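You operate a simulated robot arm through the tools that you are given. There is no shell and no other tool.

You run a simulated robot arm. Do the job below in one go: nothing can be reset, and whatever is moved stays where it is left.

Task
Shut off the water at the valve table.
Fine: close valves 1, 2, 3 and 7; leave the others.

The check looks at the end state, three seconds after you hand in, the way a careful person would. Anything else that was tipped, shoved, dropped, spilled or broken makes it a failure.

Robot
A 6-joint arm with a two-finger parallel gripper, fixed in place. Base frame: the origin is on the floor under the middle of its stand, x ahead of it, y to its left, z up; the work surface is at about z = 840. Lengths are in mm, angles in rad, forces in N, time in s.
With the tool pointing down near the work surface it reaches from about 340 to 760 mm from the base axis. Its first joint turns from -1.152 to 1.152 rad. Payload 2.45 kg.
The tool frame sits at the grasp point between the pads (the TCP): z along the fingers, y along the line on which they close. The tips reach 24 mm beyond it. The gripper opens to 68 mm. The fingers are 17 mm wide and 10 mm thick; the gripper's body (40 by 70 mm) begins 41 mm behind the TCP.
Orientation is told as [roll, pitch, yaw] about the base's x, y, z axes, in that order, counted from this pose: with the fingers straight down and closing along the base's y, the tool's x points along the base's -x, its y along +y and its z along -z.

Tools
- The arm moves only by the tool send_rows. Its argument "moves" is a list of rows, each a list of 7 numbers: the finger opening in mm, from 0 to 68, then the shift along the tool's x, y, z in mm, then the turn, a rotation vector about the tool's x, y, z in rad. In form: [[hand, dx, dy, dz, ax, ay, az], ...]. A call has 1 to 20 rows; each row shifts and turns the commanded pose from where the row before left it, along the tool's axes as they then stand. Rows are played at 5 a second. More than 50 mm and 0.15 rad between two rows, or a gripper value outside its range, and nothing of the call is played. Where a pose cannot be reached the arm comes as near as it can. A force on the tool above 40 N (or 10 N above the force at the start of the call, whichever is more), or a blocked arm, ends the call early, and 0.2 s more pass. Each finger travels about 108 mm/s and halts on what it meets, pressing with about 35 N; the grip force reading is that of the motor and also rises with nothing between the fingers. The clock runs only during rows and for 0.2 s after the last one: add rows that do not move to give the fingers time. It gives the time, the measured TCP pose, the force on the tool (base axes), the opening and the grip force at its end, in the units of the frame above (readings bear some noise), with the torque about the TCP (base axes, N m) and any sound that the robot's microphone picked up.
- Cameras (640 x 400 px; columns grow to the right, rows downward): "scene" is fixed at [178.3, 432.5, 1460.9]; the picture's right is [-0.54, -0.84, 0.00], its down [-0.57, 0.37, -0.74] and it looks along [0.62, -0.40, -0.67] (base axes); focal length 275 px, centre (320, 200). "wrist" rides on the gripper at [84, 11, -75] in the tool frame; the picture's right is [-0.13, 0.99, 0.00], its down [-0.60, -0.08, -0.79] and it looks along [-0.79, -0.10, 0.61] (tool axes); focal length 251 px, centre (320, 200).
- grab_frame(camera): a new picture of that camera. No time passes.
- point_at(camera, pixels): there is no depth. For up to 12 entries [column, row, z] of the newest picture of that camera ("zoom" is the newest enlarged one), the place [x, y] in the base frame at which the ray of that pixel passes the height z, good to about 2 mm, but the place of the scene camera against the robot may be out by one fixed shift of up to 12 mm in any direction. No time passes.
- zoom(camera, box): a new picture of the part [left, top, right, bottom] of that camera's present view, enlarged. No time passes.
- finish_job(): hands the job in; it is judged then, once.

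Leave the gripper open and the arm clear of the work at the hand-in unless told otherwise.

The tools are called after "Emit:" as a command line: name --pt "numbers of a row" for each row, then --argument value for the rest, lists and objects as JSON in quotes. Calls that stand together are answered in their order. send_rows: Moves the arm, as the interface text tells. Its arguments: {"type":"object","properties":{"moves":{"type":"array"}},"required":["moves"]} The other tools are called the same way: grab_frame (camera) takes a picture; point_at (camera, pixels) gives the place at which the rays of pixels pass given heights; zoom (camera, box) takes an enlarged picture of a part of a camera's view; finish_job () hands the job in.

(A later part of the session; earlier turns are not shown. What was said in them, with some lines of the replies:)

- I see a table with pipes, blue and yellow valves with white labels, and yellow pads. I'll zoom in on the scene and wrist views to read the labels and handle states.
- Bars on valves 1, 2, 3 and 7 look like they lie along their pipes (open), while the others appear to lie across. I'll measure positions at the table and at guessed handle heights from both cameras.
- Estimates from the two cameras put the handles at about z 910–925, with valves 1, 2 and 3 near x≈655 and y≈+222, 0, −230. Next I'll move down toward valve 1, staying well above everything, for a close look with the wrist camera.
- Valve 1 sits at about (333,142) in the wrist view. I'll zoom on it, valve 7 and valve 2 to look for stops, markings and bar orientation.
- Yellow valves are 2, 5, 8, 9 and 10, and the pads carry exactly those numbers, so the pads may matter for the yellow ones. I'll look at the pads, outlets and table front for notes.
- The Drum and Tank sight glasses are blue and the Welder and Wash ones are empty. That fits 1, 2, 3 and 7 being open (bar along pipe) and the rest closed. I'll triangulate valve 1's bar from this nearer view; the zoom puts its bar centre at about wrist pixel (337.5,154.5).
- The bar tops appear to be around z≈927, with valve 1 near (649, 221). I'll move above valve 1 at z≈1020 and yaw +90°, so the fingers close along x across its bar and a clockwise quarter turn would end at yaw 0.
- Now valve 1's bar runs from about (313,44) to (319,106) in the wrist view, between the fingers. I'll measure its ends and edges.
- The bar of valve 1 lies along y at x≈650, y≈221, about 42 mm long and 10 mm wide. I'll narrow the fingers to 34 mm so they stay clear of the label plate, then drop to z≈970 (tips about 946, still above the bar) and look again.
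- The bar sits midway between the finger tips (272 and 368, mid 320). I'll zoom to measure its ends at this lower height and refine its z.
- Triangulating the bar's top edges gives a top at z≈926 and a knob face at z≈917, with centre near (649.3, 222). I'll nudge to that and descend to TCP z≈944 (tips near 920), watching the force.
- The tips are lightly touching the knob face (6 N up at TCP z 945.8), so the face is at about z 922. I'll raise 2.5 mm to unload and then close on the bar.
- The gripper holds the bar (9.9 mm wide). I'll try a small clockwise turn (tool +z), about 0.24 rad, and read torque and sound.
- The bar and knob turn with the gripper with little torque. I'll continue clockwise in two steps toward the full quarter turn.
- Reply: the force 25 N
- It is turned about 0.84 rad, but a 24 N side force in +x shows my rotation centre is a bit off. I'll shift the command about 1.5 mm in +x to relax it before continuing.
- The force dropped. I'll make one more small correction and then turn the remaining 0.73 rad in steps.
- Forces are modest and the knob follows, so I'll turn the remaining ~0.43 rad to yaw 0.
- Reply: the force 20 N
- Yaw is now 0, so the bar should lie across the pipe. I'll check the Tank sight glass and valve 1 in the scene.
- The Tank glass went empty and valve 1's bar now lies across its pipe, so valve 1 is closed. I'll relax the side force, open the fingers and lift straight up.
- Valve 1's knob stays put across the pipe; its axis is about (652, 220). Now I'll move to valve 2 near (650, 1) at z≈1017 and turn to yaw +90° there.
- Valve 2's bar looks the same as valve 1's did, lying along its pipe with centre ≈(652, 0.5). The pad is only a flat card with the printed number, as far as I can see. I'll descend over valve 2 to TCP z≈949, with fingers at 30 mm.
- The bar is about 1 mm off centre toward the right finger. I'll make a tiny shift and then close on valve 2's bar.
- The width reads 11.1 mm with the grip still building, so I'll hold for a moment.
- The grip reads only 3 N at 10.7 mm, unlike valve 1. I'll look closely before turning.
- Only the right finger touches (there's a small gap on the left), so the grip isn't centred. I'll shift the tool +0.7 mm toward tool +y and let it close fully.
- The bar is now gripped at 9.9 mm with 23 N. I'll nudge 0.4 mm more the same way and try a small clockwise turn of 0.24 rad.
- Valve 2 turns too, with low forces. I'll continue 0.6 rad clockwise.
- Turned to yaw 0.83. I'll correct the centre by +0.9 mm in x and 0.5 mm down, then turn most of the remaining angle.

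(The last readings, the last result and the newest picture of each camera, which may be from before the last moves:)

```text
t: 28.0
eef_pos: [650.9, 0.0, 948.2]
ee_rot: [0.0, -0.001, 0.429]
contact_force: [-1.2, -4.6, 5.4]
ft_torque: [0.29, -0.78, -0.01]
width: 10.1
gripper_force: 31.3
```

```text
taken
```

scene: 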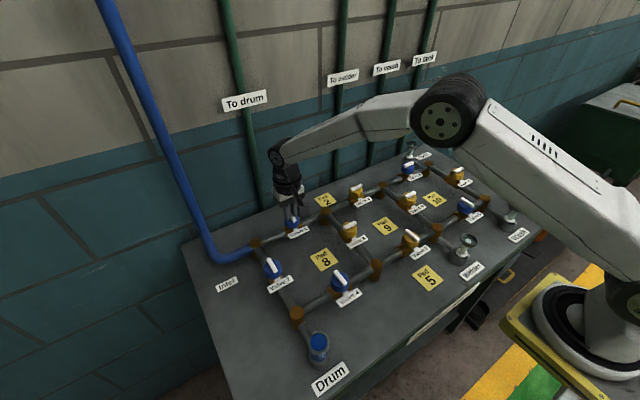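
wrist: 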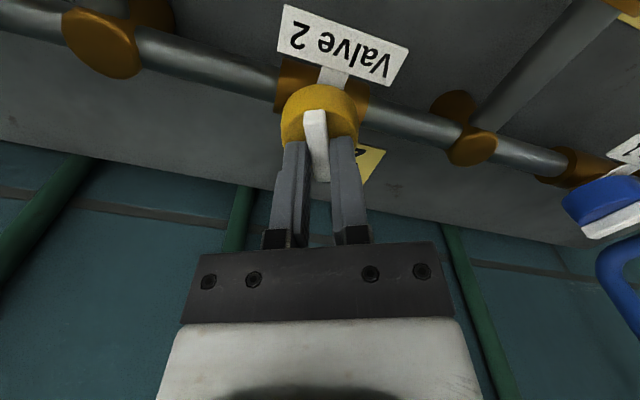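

Forces are low and the knob is following. I'll check valve 1 in the scene, and turn the last 0.43 rad on valve 2.

Emit:
zoom --camera "scene" --box '[250, 160, 400, 250]'

Emit:
send_rows --pt "4 0 0 0 0 0 0.11" --pt "4 0 0 0 0 0 0.11" --pt "4 0 0 0 0 0 0.11" --pt "4 0 0 0 0 0 0.1" --pt "4 0 0 0 0 0 0"

Emit:
grab_frame --camera "wrist"

Emit:
grab_frame --camera "scene"

```text
4.27 times, centred on (325, 205) of scene
```

zoom: 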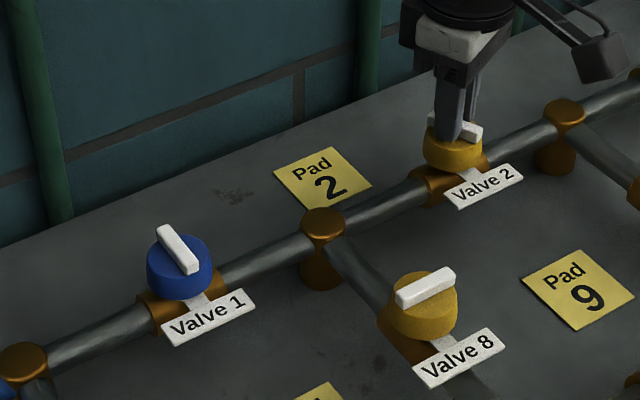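

```text
t: 29.2
eef_pos: [650.2, 0.0, 948.2]
ee_rot: [-0.001, -0.002, -0.001]
contact_force: [1.0, -8.3, 10.1]
ft_torque: [-0.23, 0.66, 0.01]
width: 9.6
gripper_force: 31.6
```

```text
taken
```

wrist: 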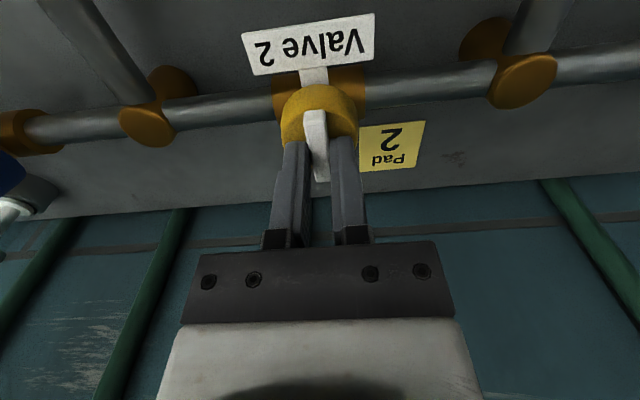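

```text
taken
```

scene: 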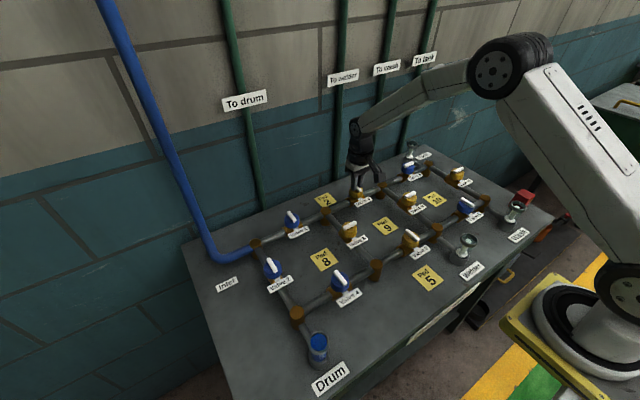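

Valve 2 is at yaw 0, across the pipe. I'll ease the side load, open the fingers without lifting yet, and check whether the knob stays.

Emit:
send_rows --pt "4 0 -0.5 -0.4 0 0 0" --pt "14 0 0 0 0 0 0" --pt "24 0 0 0 0 0 0" --pt "34 0 0 0 0 0 0" --pt "34 0 0 0 0 0 0"

Emit:
grab_frame --camera "wrist"

```text
t: 30.4
eef_pos: [649.6, -0.2, 948.5]
ee_rot: [0.001, -0.001, 0.001]
contact_force: [0.2, -0.3, 0.4]
ft_torque: [-0.02, 0.0, 0.0]
width: 34.0
gripper_force: 0.1
```

```text
taken
```

wrist: 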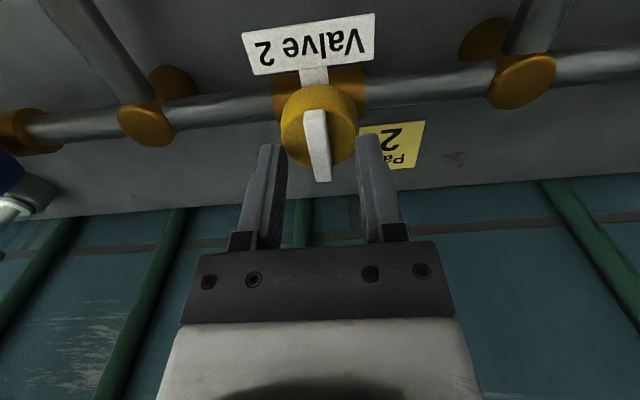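

The bar appears to stay. I'll lift clear to z≈1018 and check again.

Emit:
send_rows --pt "34 0 0 -15 0 0 0" --pt "34 0 0 -25 0 0 0" --pt "34 0 0 -30 0 0 0" --pt "34 0 0 0 0 0 0"

Emit:
zoom --camera "wrist" --box '[260, 0, 380, 120]'

Emit:
zoom --camera "scene" --box '[310, 140, 450, 230]'

```text
t: 31.4
eef_pos: [651.7, 0.2, 1018.9]
ee_rot: [0.001, -0.002, 0.001]
contact_force: [0.0, 0.0, -0.4]
ft_torque: [0.02, -0.01, 0.0]
width: 34.0
gripper_force: 0.1
```

```text
3.33 times, centred on (320, 60) of wrist
```

zoom: 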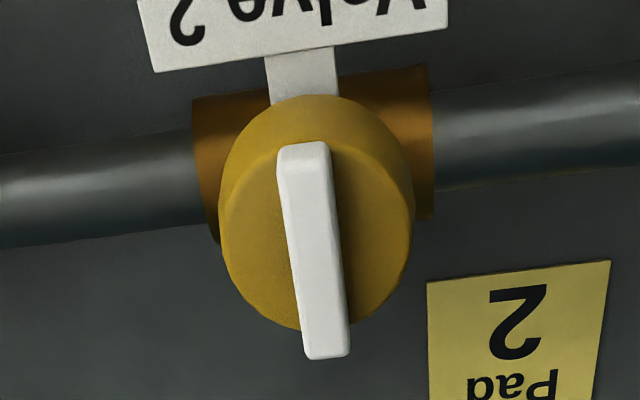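

```text
4.44 times, centred on (380, 185) of scene
```

zoom: 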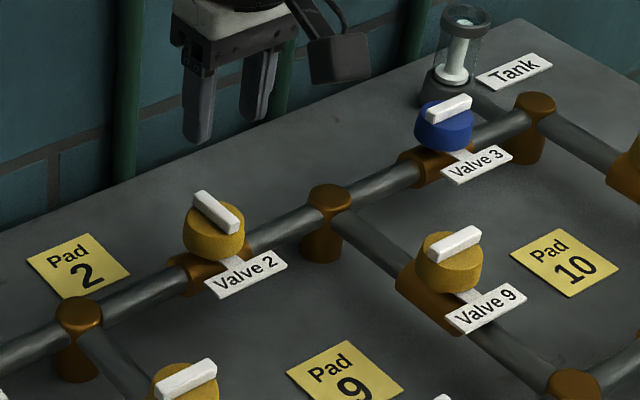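

Valve 2's knob stays across its pipe. Next I'll move to valve 3 near (650, −219), travelling at z≈1018 (tips 994, above everything on this row), and look before turning.

Emit:
send_rows --pt "34 0 -31.3 0 0 0 0" --pt "34 0 -31.3 0 0 0 0" --pt "34 0 -31.3 0 0 0 0" --pt "34 0 -31.3 0 0 0 0" --pt "34 0 -31.3 0 0 0 0" --pt "34 0 -31.3 0 0 0 0" --pt "34 0 -31.3 0 0 0 0" --pt "34 0 0 0 0 0 0"

Emit:
grab_frame --camera "wrist"

Emit:
grab_frame --camera "scene"

```text
t: 33.2
eef_pos: [650.5, -219.8, 1018.0]
ee_rot: [0.0, -0.002, 0.002]
contact_force: [-0.2, 0.2, -0.6]
ft_torque: [-0.03, 0.0, -0.01]
width: 34.1
gripper_force: 0.0
```

```text
taken
```

wrist: 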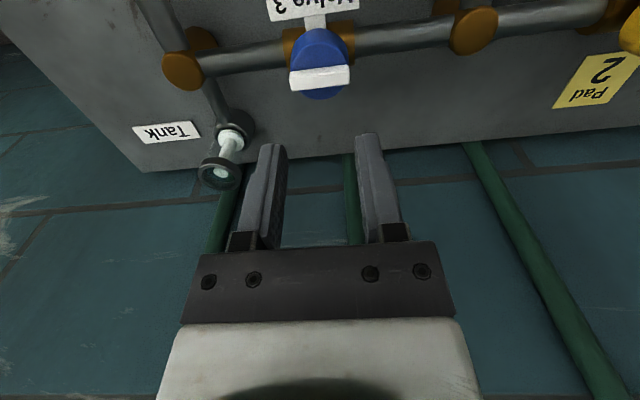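

```text
taken
```

scene: 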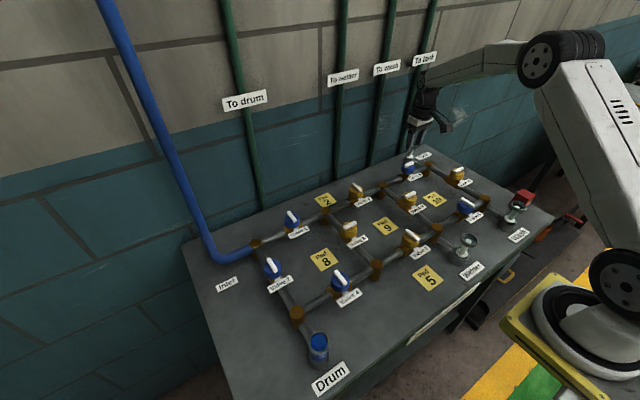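

Valve 3's bar lies along its pipe at about (320,77). The Tank sight glass is to the side, with base ≈(236,124) and top ≈(220,172). I'll check its position for clearance.

Emit:
point_at --camera "wrist" --pixels '[[236, 124, 860], [236, 124, 880], [220, 172, 940], [220, 172, 960], [220, 172, 980], [320, 77, 931], [290, 80, 931], [350, 74, 931]]'

Emit:
point_at --camera "scene" --pixels '[[413, 160, 850], [411, 143, 940], [411, 143, 960], [408, 165, 931]]'

Emit:
zoom --camera "wrist" --box '[260, 10, 380, 120]'

```text
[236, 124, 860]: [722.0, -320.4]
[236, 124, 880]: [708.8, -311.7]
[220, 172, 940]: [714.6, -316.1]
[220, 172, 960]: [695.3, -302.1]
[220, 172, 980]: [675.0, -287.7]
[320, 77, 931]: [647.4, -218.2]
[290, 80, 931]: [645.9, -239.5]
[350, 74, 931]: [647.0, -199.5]
```

```text
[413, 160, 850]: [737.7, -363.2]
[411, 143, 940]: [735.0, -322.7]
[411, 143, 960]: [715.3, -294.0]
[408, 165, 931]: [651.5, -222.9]
```

```text
3.64 times, centred on (320, 65) of wrist
```

zoom: 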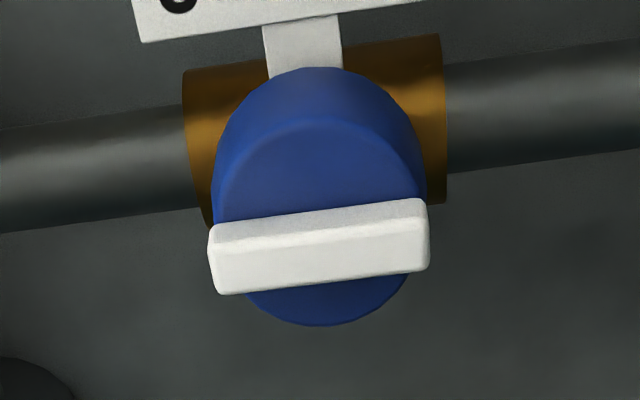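

The Tank glass is around (725, −322) and about 940 tall, well clear of the turn. Valve 3's axis is ≈(649.6, −218.5). I'll rotate to yaw +90° here and look.

Emit:
send_rows --pt "34 0 0.5 0 0 0 -0.1309" --pt "34 0 0 0 0 0 -0.1309" --pt "34 0 0 0 0 0 -0.1309" --pt "34 0 0 0 0 0 -0.1309" --pt "34 0 0 0 0 0 -0.1309" --pt "34 0 0 0 0 0 -0.1309" --pt "34 0 0 0 0 0 -0.1309" --pt "34 0 0 0 0 0 -0.1309" --pt "34 0 0 0 0 0 -0.1309" --pt "34 0 0 0 0 0 -0.1309" --pt "34 0 0 0 0 0 -0.1309" --pt "34 0 0 0 0 0 -0.1309" --pt "34 0 0 0 0 0 0"

Emit:
grab_frame --camera "wrist"

Emit:
zoom --camera "wrist" --box '[270, 10, 390, 120]'

Emit:
zoom --camera "scene" --box '[340, 110, 460, 210]'

```text
t: 36.0
eef_pos: [650.4, -218.6, 1018.1]
ee_rot: [-0.002, 0.0, 1.573]
contact_force: [0.2, 0.0, 0.0]
ft_torque: [0.01, 0.04, -0.03]
width: 34.1
gripper_force: 0.0
```

```text
taken
```

wrist: 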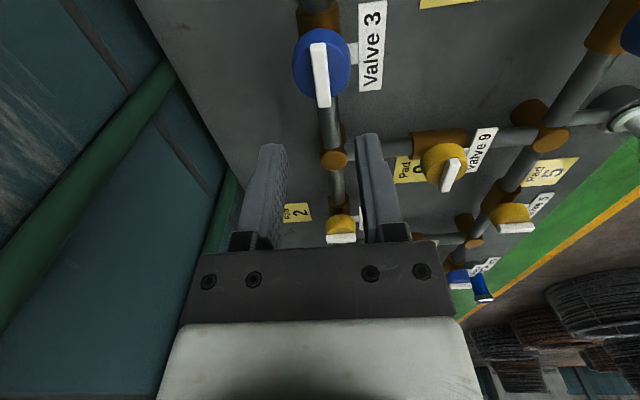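

```text
3.64 times, centred on (330, 65) of wrist
```

zoom: 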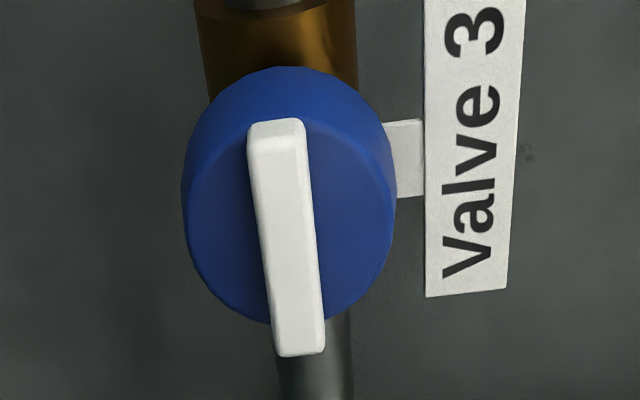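

```text
4.00 times, centred on (400, 160) of scene
```

zoom: 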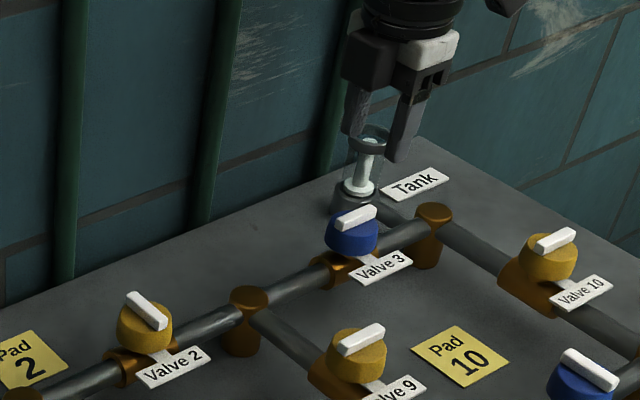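

Valve 3's bar is centred about (649, −218.8). I'll make a small shift and descend 69 mm to TCP z≈949 with fingers at 30 mm.

Emit:
send_rows --pt "30 0.3 0.4 20 0 0 0" --pt "30 0 0 20 0 0 0" --pt "30 0 0 15 0 0 0" --pt "30 0 0 9 0 0 0" --pt "30 0 0 5 0 0 0" --pt "30 0 0 0 0 0 0"

Emit:
zoom --camera "wrist" --box '[260, 70, 380, 190]'

```text
t: 37.4
eef_pos: [652.0, -218.4, 948.7]
ee_rot: [-0.002, -0.001, 1.572]
contact_force: [-0.2, -0.3, 0.4]
ft_torque: [-0.01, 0.01, 0.02]
width: 30.1
gripper_force: 0.0
```

```text
3.33 times, centred on (320, 130) of wrist
```

zoom: 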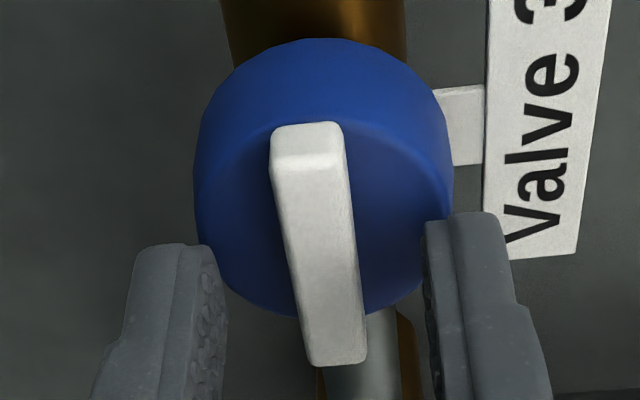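

The bar sits nearly midway between the fingers. After tiny corrections, I'll lower 0.7 mm and close on valve 3's bar.

Emit:
send_rows --pt "30 0.4 -0.3 0.7 0 0 0" --pt "20 0 0 0 0 0 0" --pt "10 0 0 0 0 0 0" --pt "4 0 0 0 0 0 0" --pt "4 0 0 0 0 0 0" --pt "4 0 0 0 0 0 0"

Emit:
grab_frame --camera "wrist"

```text
t: 38.8
eef_pos: [650.2, -219.5, 948.1]
ee_rot: [0.001, -0.003, 1.574]
contact_force: [-8.3, -0.6, 2.7]
ft_torque: [0.25, 0.24, -0.09]
width: 9.8
gripper_force: 31.3
```

```text
taken
```

wrist: 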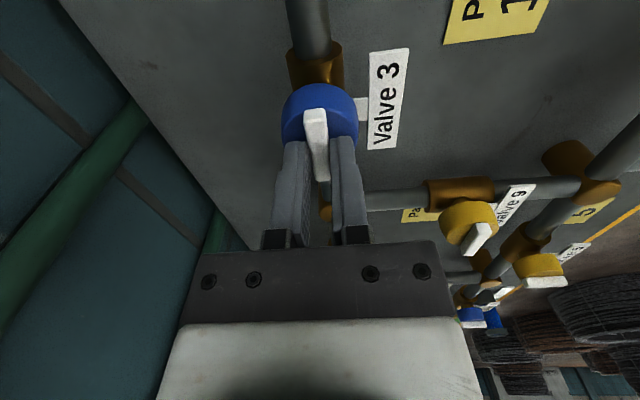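

Valve 3's bar is gripped (9.8 mm, 31 N). Now I'll turn it clockwise 0.7 rad in small steps.

Emit:
send_rows --pt "4 0 0.3 0 0 0 0.06" --pt "4 0 0 0 0 0 0.08" --pt "4 0 0 0 0 0 0.08" --pt "4 0 0 0 0 0 0.08" --pt "4 0 0 0 0 0 0.1" --pt "4 0 0 0 0 0 0.1"

Emit:
grab_frame --camera "wrist"

```text
t: 40.2
eef_pos: [651.0, -218.9, 947.7]
ee_rot: [-0.002, -0.002, 1.073]
contact_force: [-2.6, -0.2, -2.8]
ft_torque: [-0.5, 0.37, 0.02]
width: 10.0
gripper_force: 31.1
```

```text
taken
```

wrist: 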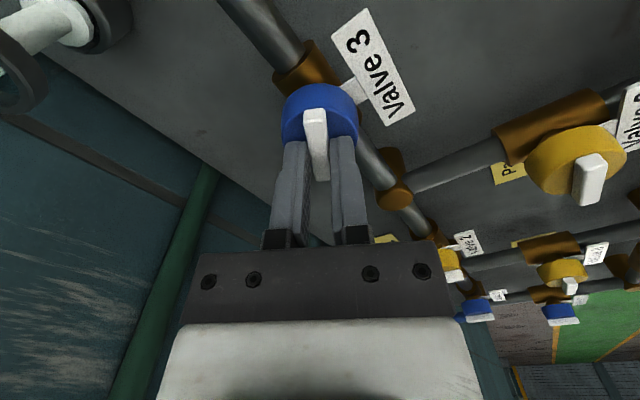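

Low forces and the knob follows (yaw 1.07), so I'll continue 0.6 rad.

Emit:
send_rows --pt "4 0 0 0 0 0 0.1" --pt "4 0 0 0 0 0 0.1" --pt "4 0 0 0 0 0 0.1" --pt "4 0 0 0 0 0 0.1" --pt "4 0 0 0 0 0 0.1" --pt "4 0 0 0 0 0 0.1"

Emit:
grab_frame --camera "wrist"

```text
t: 41.6
eef_pos: [651.3, -220.0, 947.9]
ee_rot: [-0.002, -0.002, 0.471]
contact_force: [2.0, -3.4, -1.8]
ft_torque: [-0.35, 0.59, 0.01]
width: 10.0
gripper_force: 31.2
```

```text
taken
```

wrist: 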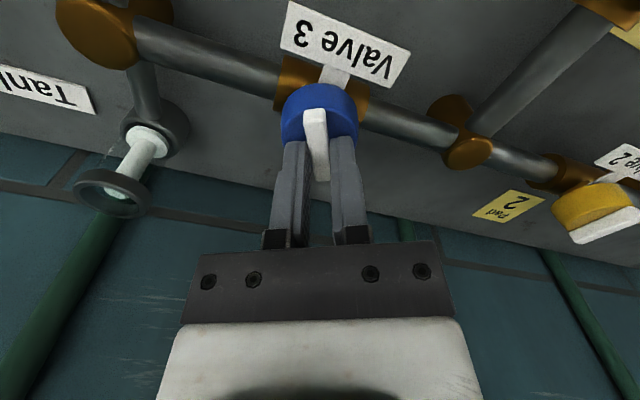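

Good, forces are small. I'll turn the remaining 0.47 rad to yaw 0.

Emit:
send_rows --pt "4 0 0 0 0 0 0.1" --pt "4 0 0 0 0 0 0.1" --pt "4 0 0 0 0 0 0.1" --pt "4 0 0 0 0 0 0.1" --pt "4 0 0 0 0 0 0.071" --pt "4 0 0 0 0 0 0"

Emit:
grab_frame --camera "wrist"

```text
t: 43.0
eef_pos: [651.4, -219.4, 947.4]
ee_rot: [0.002, -0.003, 0.001]
contact_force: [7.8, -13.3, -7.0]
ft_torque: [-0.27, 0.25, 0.02]
width: 10.4
gripper_force: 31.3
```

```text
taken
```

wrist: 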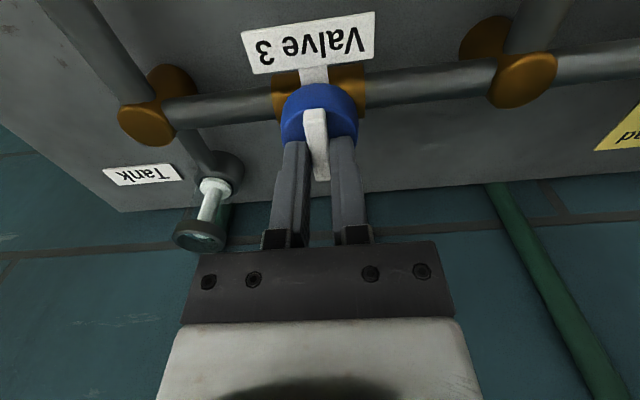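

Valve 3 is across its pipe at yaw 0. I'll ease the side load, open and lift.

Emit:
send_rows --pt "4 -0.5 -0.8 0 0 0 0" --pt "14 0 0 0 0 0 0" --pt "24 0 0 0 0 0 0" --pt "34 0 0 0 0 0 0" --pt "34 0 0 0 0 0 0" --pt "34 0 0 -15 0 0 0" --pt "34 0 0 -25 0 0 0" --pt "34 0 0 -30 0 0 0" --pt "34 0 0 0 0 0 0"

Emit:
grab_frame --camera "wrist"

Emit:
zoom --camera "scene" --box '[270, 140, 450, 240]'

```text
t: 45.0
eef_pos: [650.6, -220.8, 1019.0]
ee_rot: [-0.001, -0.001, 0.002]
contact_force: [0.7, 0.1, -0.5]
ft_torque: [0.02, 0.02, 0.01]
width: 34.3
gripper_force: 0.0
```

```text
taken
```

wrist: 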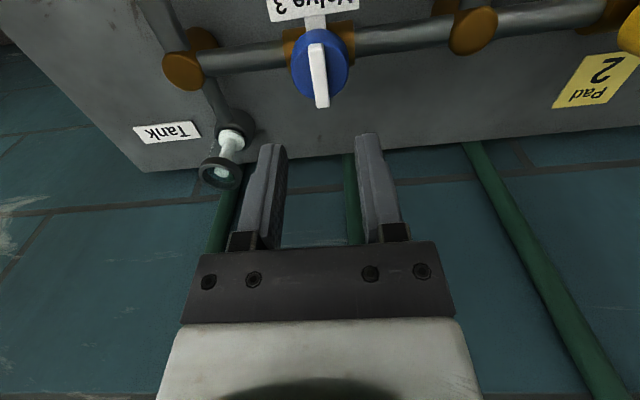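

```text
3.56 times, centred on (360, 190) of scene
```

zoom: 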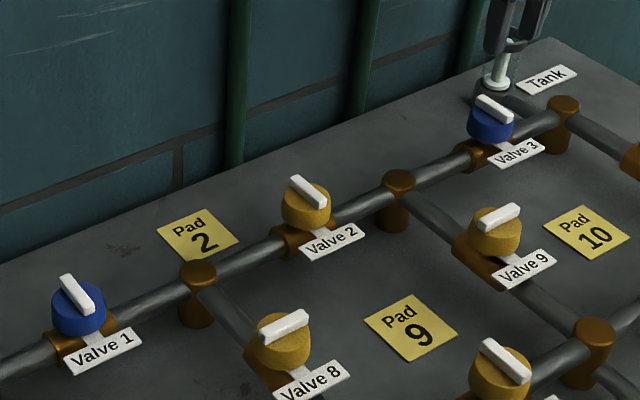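

Valves 1, 2 and 3 all lie across their pipes now, and valve 2 has stayed put. Next is valve 7 near (541, 331), so I'll go there at z≈1040 with yaw 0 (fingers closing along y, across its bar).

Emit:
send_rows --pt "34 0 0 -21 0 0 0" --pt "34 7.9 39.4 0 0 0 0" --pt "34 7.9 39.4 0 0 0 0" --pt "34 7.9 39.4 0 0 0 0" --pt "34 7.9 39.4 0 0 0 0" --pt "34 7.9 39.4 0 0 0 0" --pt "34 7.9 39.4 0 0 0 0" --pt "34 7.9 39.4 0 0 0 0" --pt "34 7.9 39.4 0 0 0 0" --pt "34 7.9 39.4 0 0 0 0" --pt "34 7.9 39.4 0 0 0 0" --pt "34 7.9 39.4 0 0 0 0" --pt "34 7.9 39.4 0 0 0 0" --pt "34 7.9 39.4 0 0 0 0" --pt "34 7.9 39.4 0 0 0 0" --pt "34 0 0 0 0 0 0"

Emit:
grab_frame --camera "wrist"

Emit:
grab_frame --camera "scene"

```text
t: 48.4
eef_pos: [538.1, 331.5, 1039.7]
ee_rot: [-0.001, -0.003, 0.002]
contact_force: [-0.3, 0.4, -0.4]
ft_torque: [-0.02, -0.04, -0.01]
width: 34.0
gripper_force: 0.0
```

```text
taken
```

wrist: 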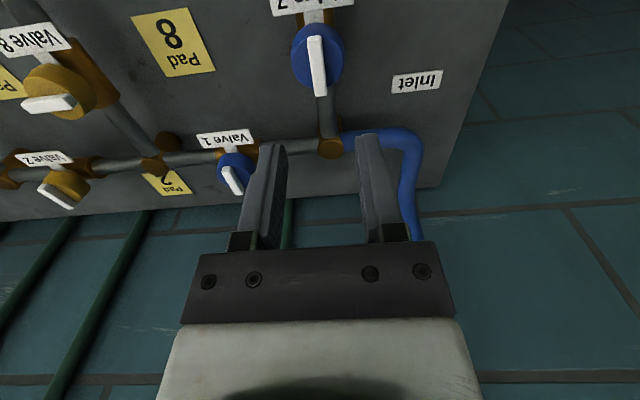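

```text
taken
```

scene: 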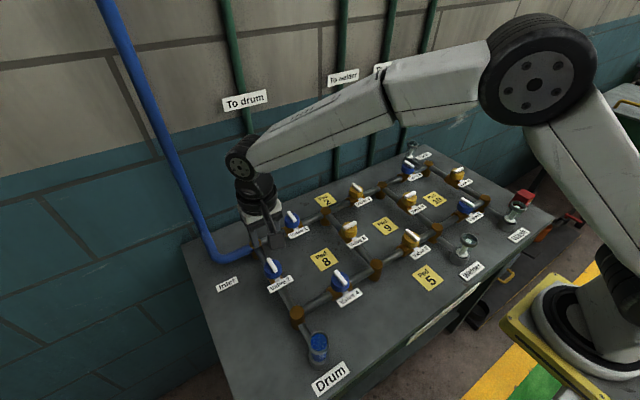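

I'm above valve 7: the bar runs from about (312,36) to (320,96), along its pipe. I'll zoom and measure.

Emit:
zoom --camera "wrist" --box '[260, 0, 380, 110]'

Emit:
point_at --camera "wrist" --pixels '[[316, 66, 931], [313, 38, 931], [320, 95, 931]]'

Emit:
zoom --camera "scene" --box '[200, 190, 360, 380]'

```text
3.64 times, centred on (320, 55) of wrist
```

zoom: 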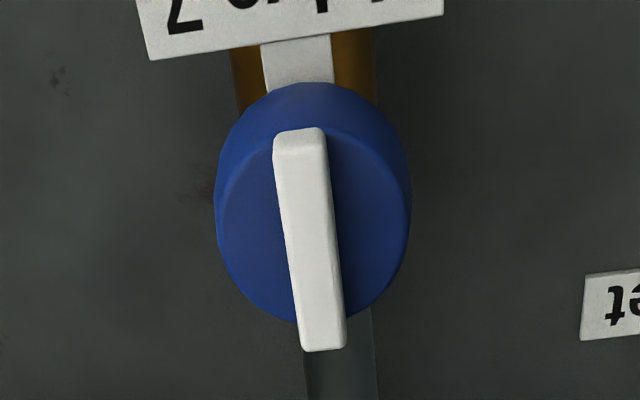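

```text
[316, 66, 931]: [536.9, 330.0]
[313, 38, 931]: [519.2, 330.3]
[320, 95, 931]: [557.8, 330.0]
```

```text
2.11 times, centred on (280, 285) of scene
```

zoom: 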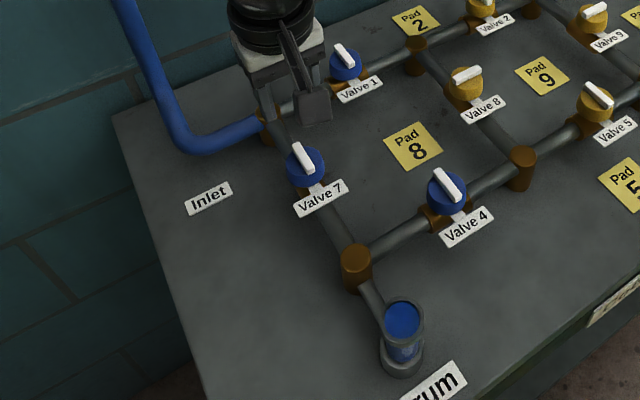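

Valve 7's bar centre is ≈(539, 330). I'll shift slightly and come down to z≈960, then check centring.

Emit:
send_rows --pt "34 -1 -1.2 20 0 0 0" --pt "32 0 0 20 0 0 0" --pt "30 0 0 20 0 0 0" --pt "30 0 0 20 0 0 0" --pt "30 0 0 0 0 0 0"

Emit:
zoom --camera "wrist" --box '[260, 60, 380, 180]'

Emit:
point_at --camera "wrist" --pixels '[[320, 128, 931]]'

```text
t: 49.6
eef_pos: [540.9, 330.9, 959.9]
ee_rot: [0.0, -0.002, 0.002]
contact_force: [0.0, 0.3, 0.5]
ft_torque: [-0.03, 0.0, 0.01]
width: 30.0
gripper_force: 0.1
```

```text
3.33 times, centred on (320, 120) of wrist
```

zoom: 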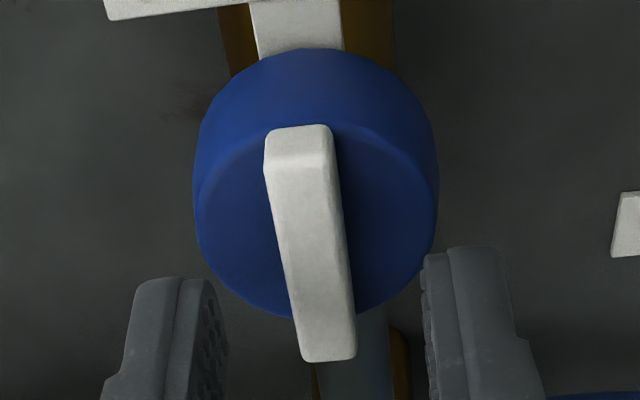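

```text
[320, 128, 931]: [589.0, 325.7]
```

The bar is centred within about 1 mm. I'll go down the last 12 mm with a 0.5 mm forward correction and close on the bar.

Emit:
send_rows --pt "30 -0.5 0 7 0 0 0" --pt "30 0 0 5 0 0 0" --pt "30 0 0 0 0 0 0" --pt "20 0 0 0 0 0 0" --pt "10 0 0 0 0 0 0" --pt "4 0 0 0 0 0 0" --pt "4 0 0 0 0 0 0" --pt "4 0 0 0 0 0 0"

Emit:
grab_frame --camera "wrist"

```text
t: 51.4
eef_pos: [540.5, 330.6, 947.2]
ee_rot: [-0.001, -0.004, 0.002]
contact_force: [0.2, -3.8, -0.1]
ft_torque: [-0.07, -0.04, -0.06]
width: 9.8
gripper_force: 31.5
```

```text
taken
```

wrist: 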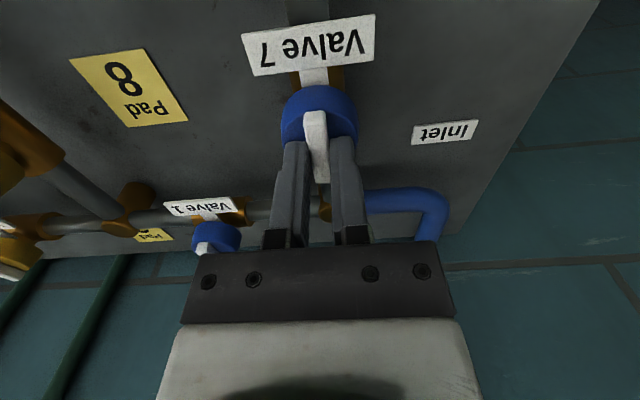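

Valve 7's bar is gripped firmly (9.8 mm, 31 N). I'll turn it clockwise about 0.5 rad first and check that the wrist can follow.

Emit:
send_rows --pt "4 0 0 0 0 0 0.06" --pt "4 0 0 0 0 0 0.08" --pt "4 0 0 0 0 0 0.08" --pt "4 0 0 0 0 0 0.08" --pt "4 0 0 0 0 0 0.1" --pt "4 0 0 0 0 0 0.1"

Emit:
grab_frame --camera "wrist"

```text
t: 52.8
eef_pos: [540.0, 329.4, 946.6]
ee_rot: [0.0, 0.0, -0.499]
contact_force: [-5.7, -11.4, 3.8]
ft_torque: [-0.56, -0.27, -0.01]
width: 9.7
gripper_force: 31.2
```

```text
taken
```

wrist: 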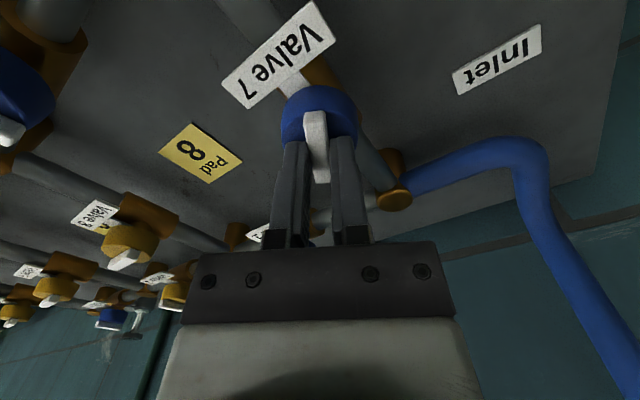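

Valve 7's knob follows. I'll make a small centre correction (−0.7 mm in y) and continue clockwise 0.6 rad.

Emit:
send_rows --pt "4 0 -0.75 0 0 0 0" --pt "4 0 0 0 0 0 0.1" --pt "4 0 0 0 0 0 0.1" --pt "4 0 0 0 0 0 0.1" --pt "4 0 0 0 0 0 0.1" --pt "4 0 0 0 0 0 0.1" --pt "4 0 0 0 0 0 0.1"

Emit:
grab_frame --camera "wrist"

```text
t: 54.4
eef_pos: [540.0, 329.9, 947.4]
ee_rot: [0.002, -0.001, -1.099]
contact_force: [-5.1, -4.8, 0.5]
ft_torque: [-0.49, -0.06, 0.01]
width: 9.8
gripper_force: 30.8
```

```text
taken
```

wrist: 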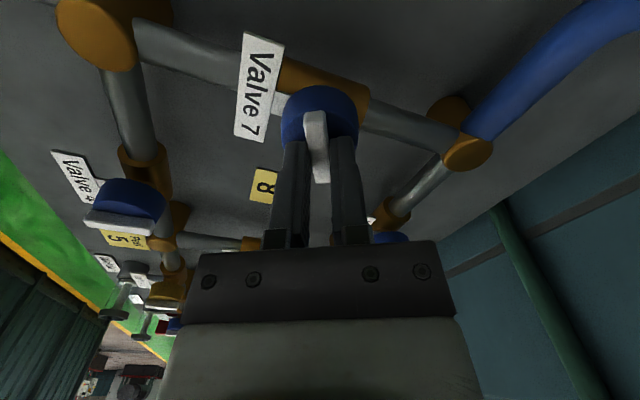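

All fine at yaw −1.10. I'll turn the remaining 0.47 rad to −π/2.

Emit:
send_rows --pt "4 0 0 0 0 0 0.1" --pt "4 0 0 0 0 0 0.1" --pt "4 0 0 0 0 0 0.1" --pt "4 0 0 0 0 0 0.1" --pt "4 0 0 0 0 0 0.072" --pt "4 0 0 0 0 0 0"

Emit:
grab_frame --camera "wrist"

Emit:
zoom --camera "scene" --box '[200, 190, 360, 380]'

```text
t: 55.8
eef_pos: [541.6, 329.3, 946.5]
ee_rot: [0.001, 0.001, -1.573]
contact_force: [-7.2, -6.3, 3.5]
ft_torque: [-0.73, 0.2, 0.05]
width: 9.9
gripper_force: 31.9
```

```text
taken
```

wrist: 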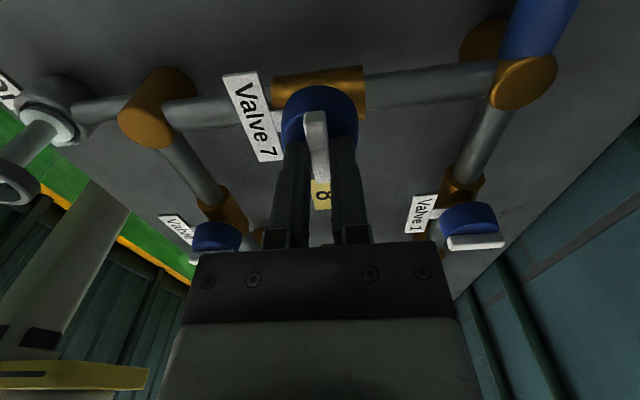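

```text
2.11 times, centred on (280, 285) of scene
```

zoom: 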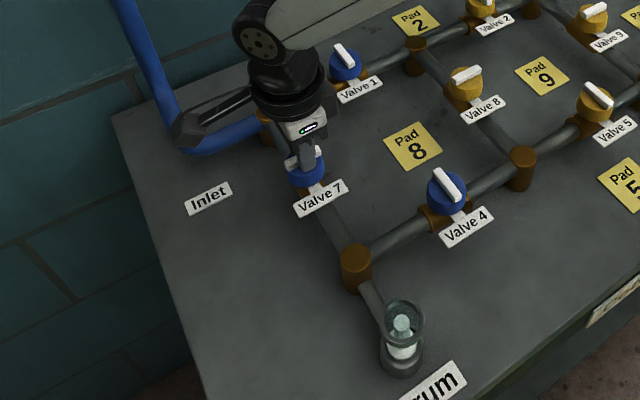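

The Drum glass is now empty and valve 7's bar is across its pipe. I'll ease, open and lift away.

Emit:
send_rows --pt "4 -0.4 -0.4 0 0 0 0" --pt "14 0 0 0 0 0 0" --pt "24 0 0 0 0 0 0" --pt "32 0 0 0 0 0 0" --pt "32 0 0 0 0 0 0" --pt "32 0 0 -15 0 0 0" --pt "32 0 0 -25 0 0 0" --pt "32 0 0 -35 0 0 0" --pt "50 0 0 -40 0 0 0" --pt "68 0 0 -40 0 0 0" --pt "68 0 0 -40 0 0 0" --pt "68 0 0 0 0 0 0"

Emit:
grab_frame --camera "scene"

Emit:
grab_frame --camera "wrist"

```text
t: 58.4
eef_pos: [540.3, 328.9, 1142.8]
ee_rot: [0.001, -0.001, -1.57]
contact_force: [0.7, 0.5, -0.5]
ft_torque: [-0.02, 0.0, 0.05]
width: 68.1
gripper_force: 0.2
```

```text
taken
```

scene: 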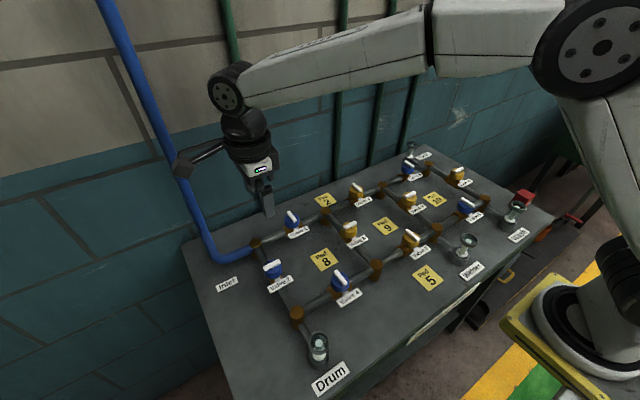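

```text
taken
```

wrist: 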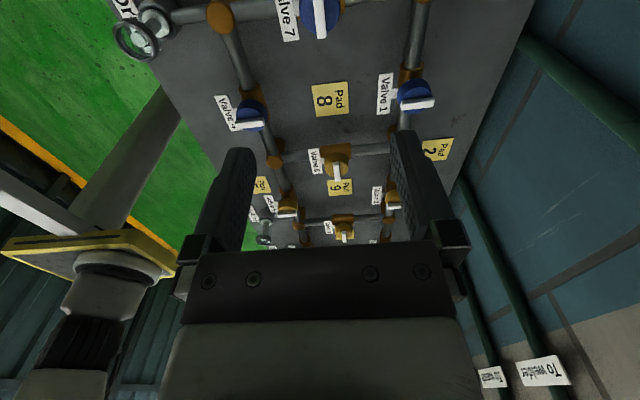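

All sight glasses look empty. I'll zoom in on every valve to verify orientations and that the others are untouched.

Emit:
zoom --camera "scene" --box '[250, 170, 390, 310]'

Emit:
zoom --camera "scene" --box '[340, 130, 540, 290]'

Emit:
zoom --camera "scene" --box '[270, 310, 370, 400]'

Emit:
zoom --camera "wrist" --box '[200, 0, 460, 180]'

```text
2.86 times, centred on (320, 240) of scene
```

zoom: 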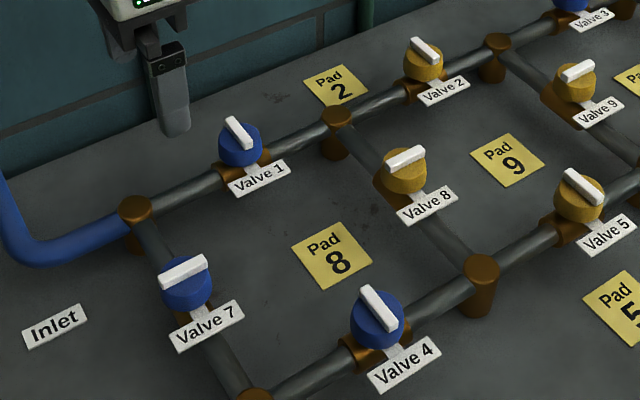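

```text
2.50 times, centred on (440, 210) of scene
```

zoom: 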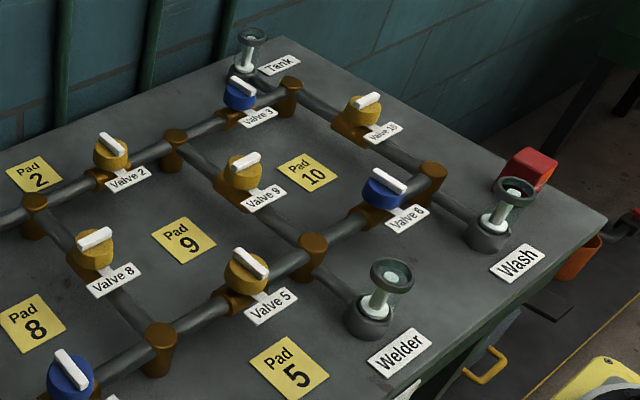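

```text
4.44 times, centred on (320, 355) of scene
```

zoom: 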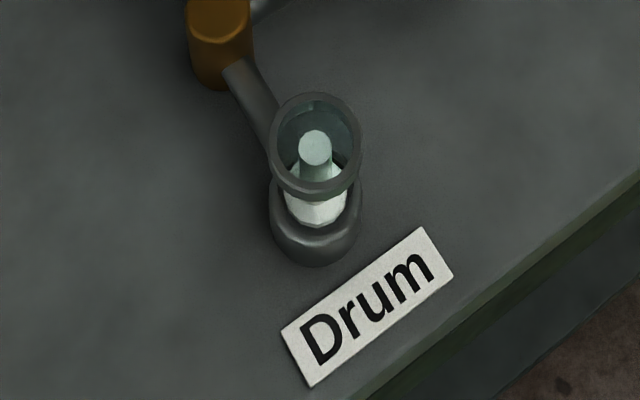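

```text
2.22 times, centred on (330, 90) of wrist
```

zoom: 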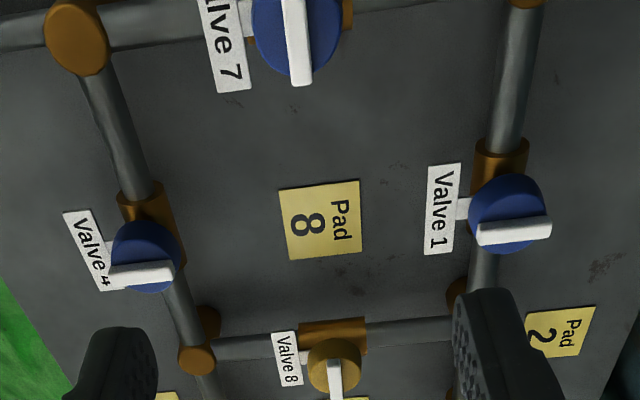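

Valves 1, 2, 3 and 7 all lie across their pipes, and 4, 5, 6, 8, 9 and 10 are unchanged. All four sight glasses are empty. The gripper is open (68 mm) and about 300 mm above the table, clear of everything, so I'm handing in.

Emit:
finish_job

```text
The job is handed in.
```

Valves 1, 2, 3 and 7 are closed: I turned each a quarter turn clockwise, and their bars now lie across the pipes. Valves 4, 5, 6, 8, 9 and 10 were not touched and look the same as at the start.

- **Water flow:** The Tank glass emptied when valve 1 closed, and the Drum glass emptied when valve 7 closed. The Welder and Wash glasses were empty from the start, so all four are now empty.
- **Valve 2:** This yellow-handled valve stayed closed after I let go of it.
- **Yellow pads:** I never touched the numbered pads on the table and didn't find out what they are for.
- **End state:** I saw nothing else moved, tipped or spilled. At hand-in the gripper was fully open and the arm was about 300 mm above the table.
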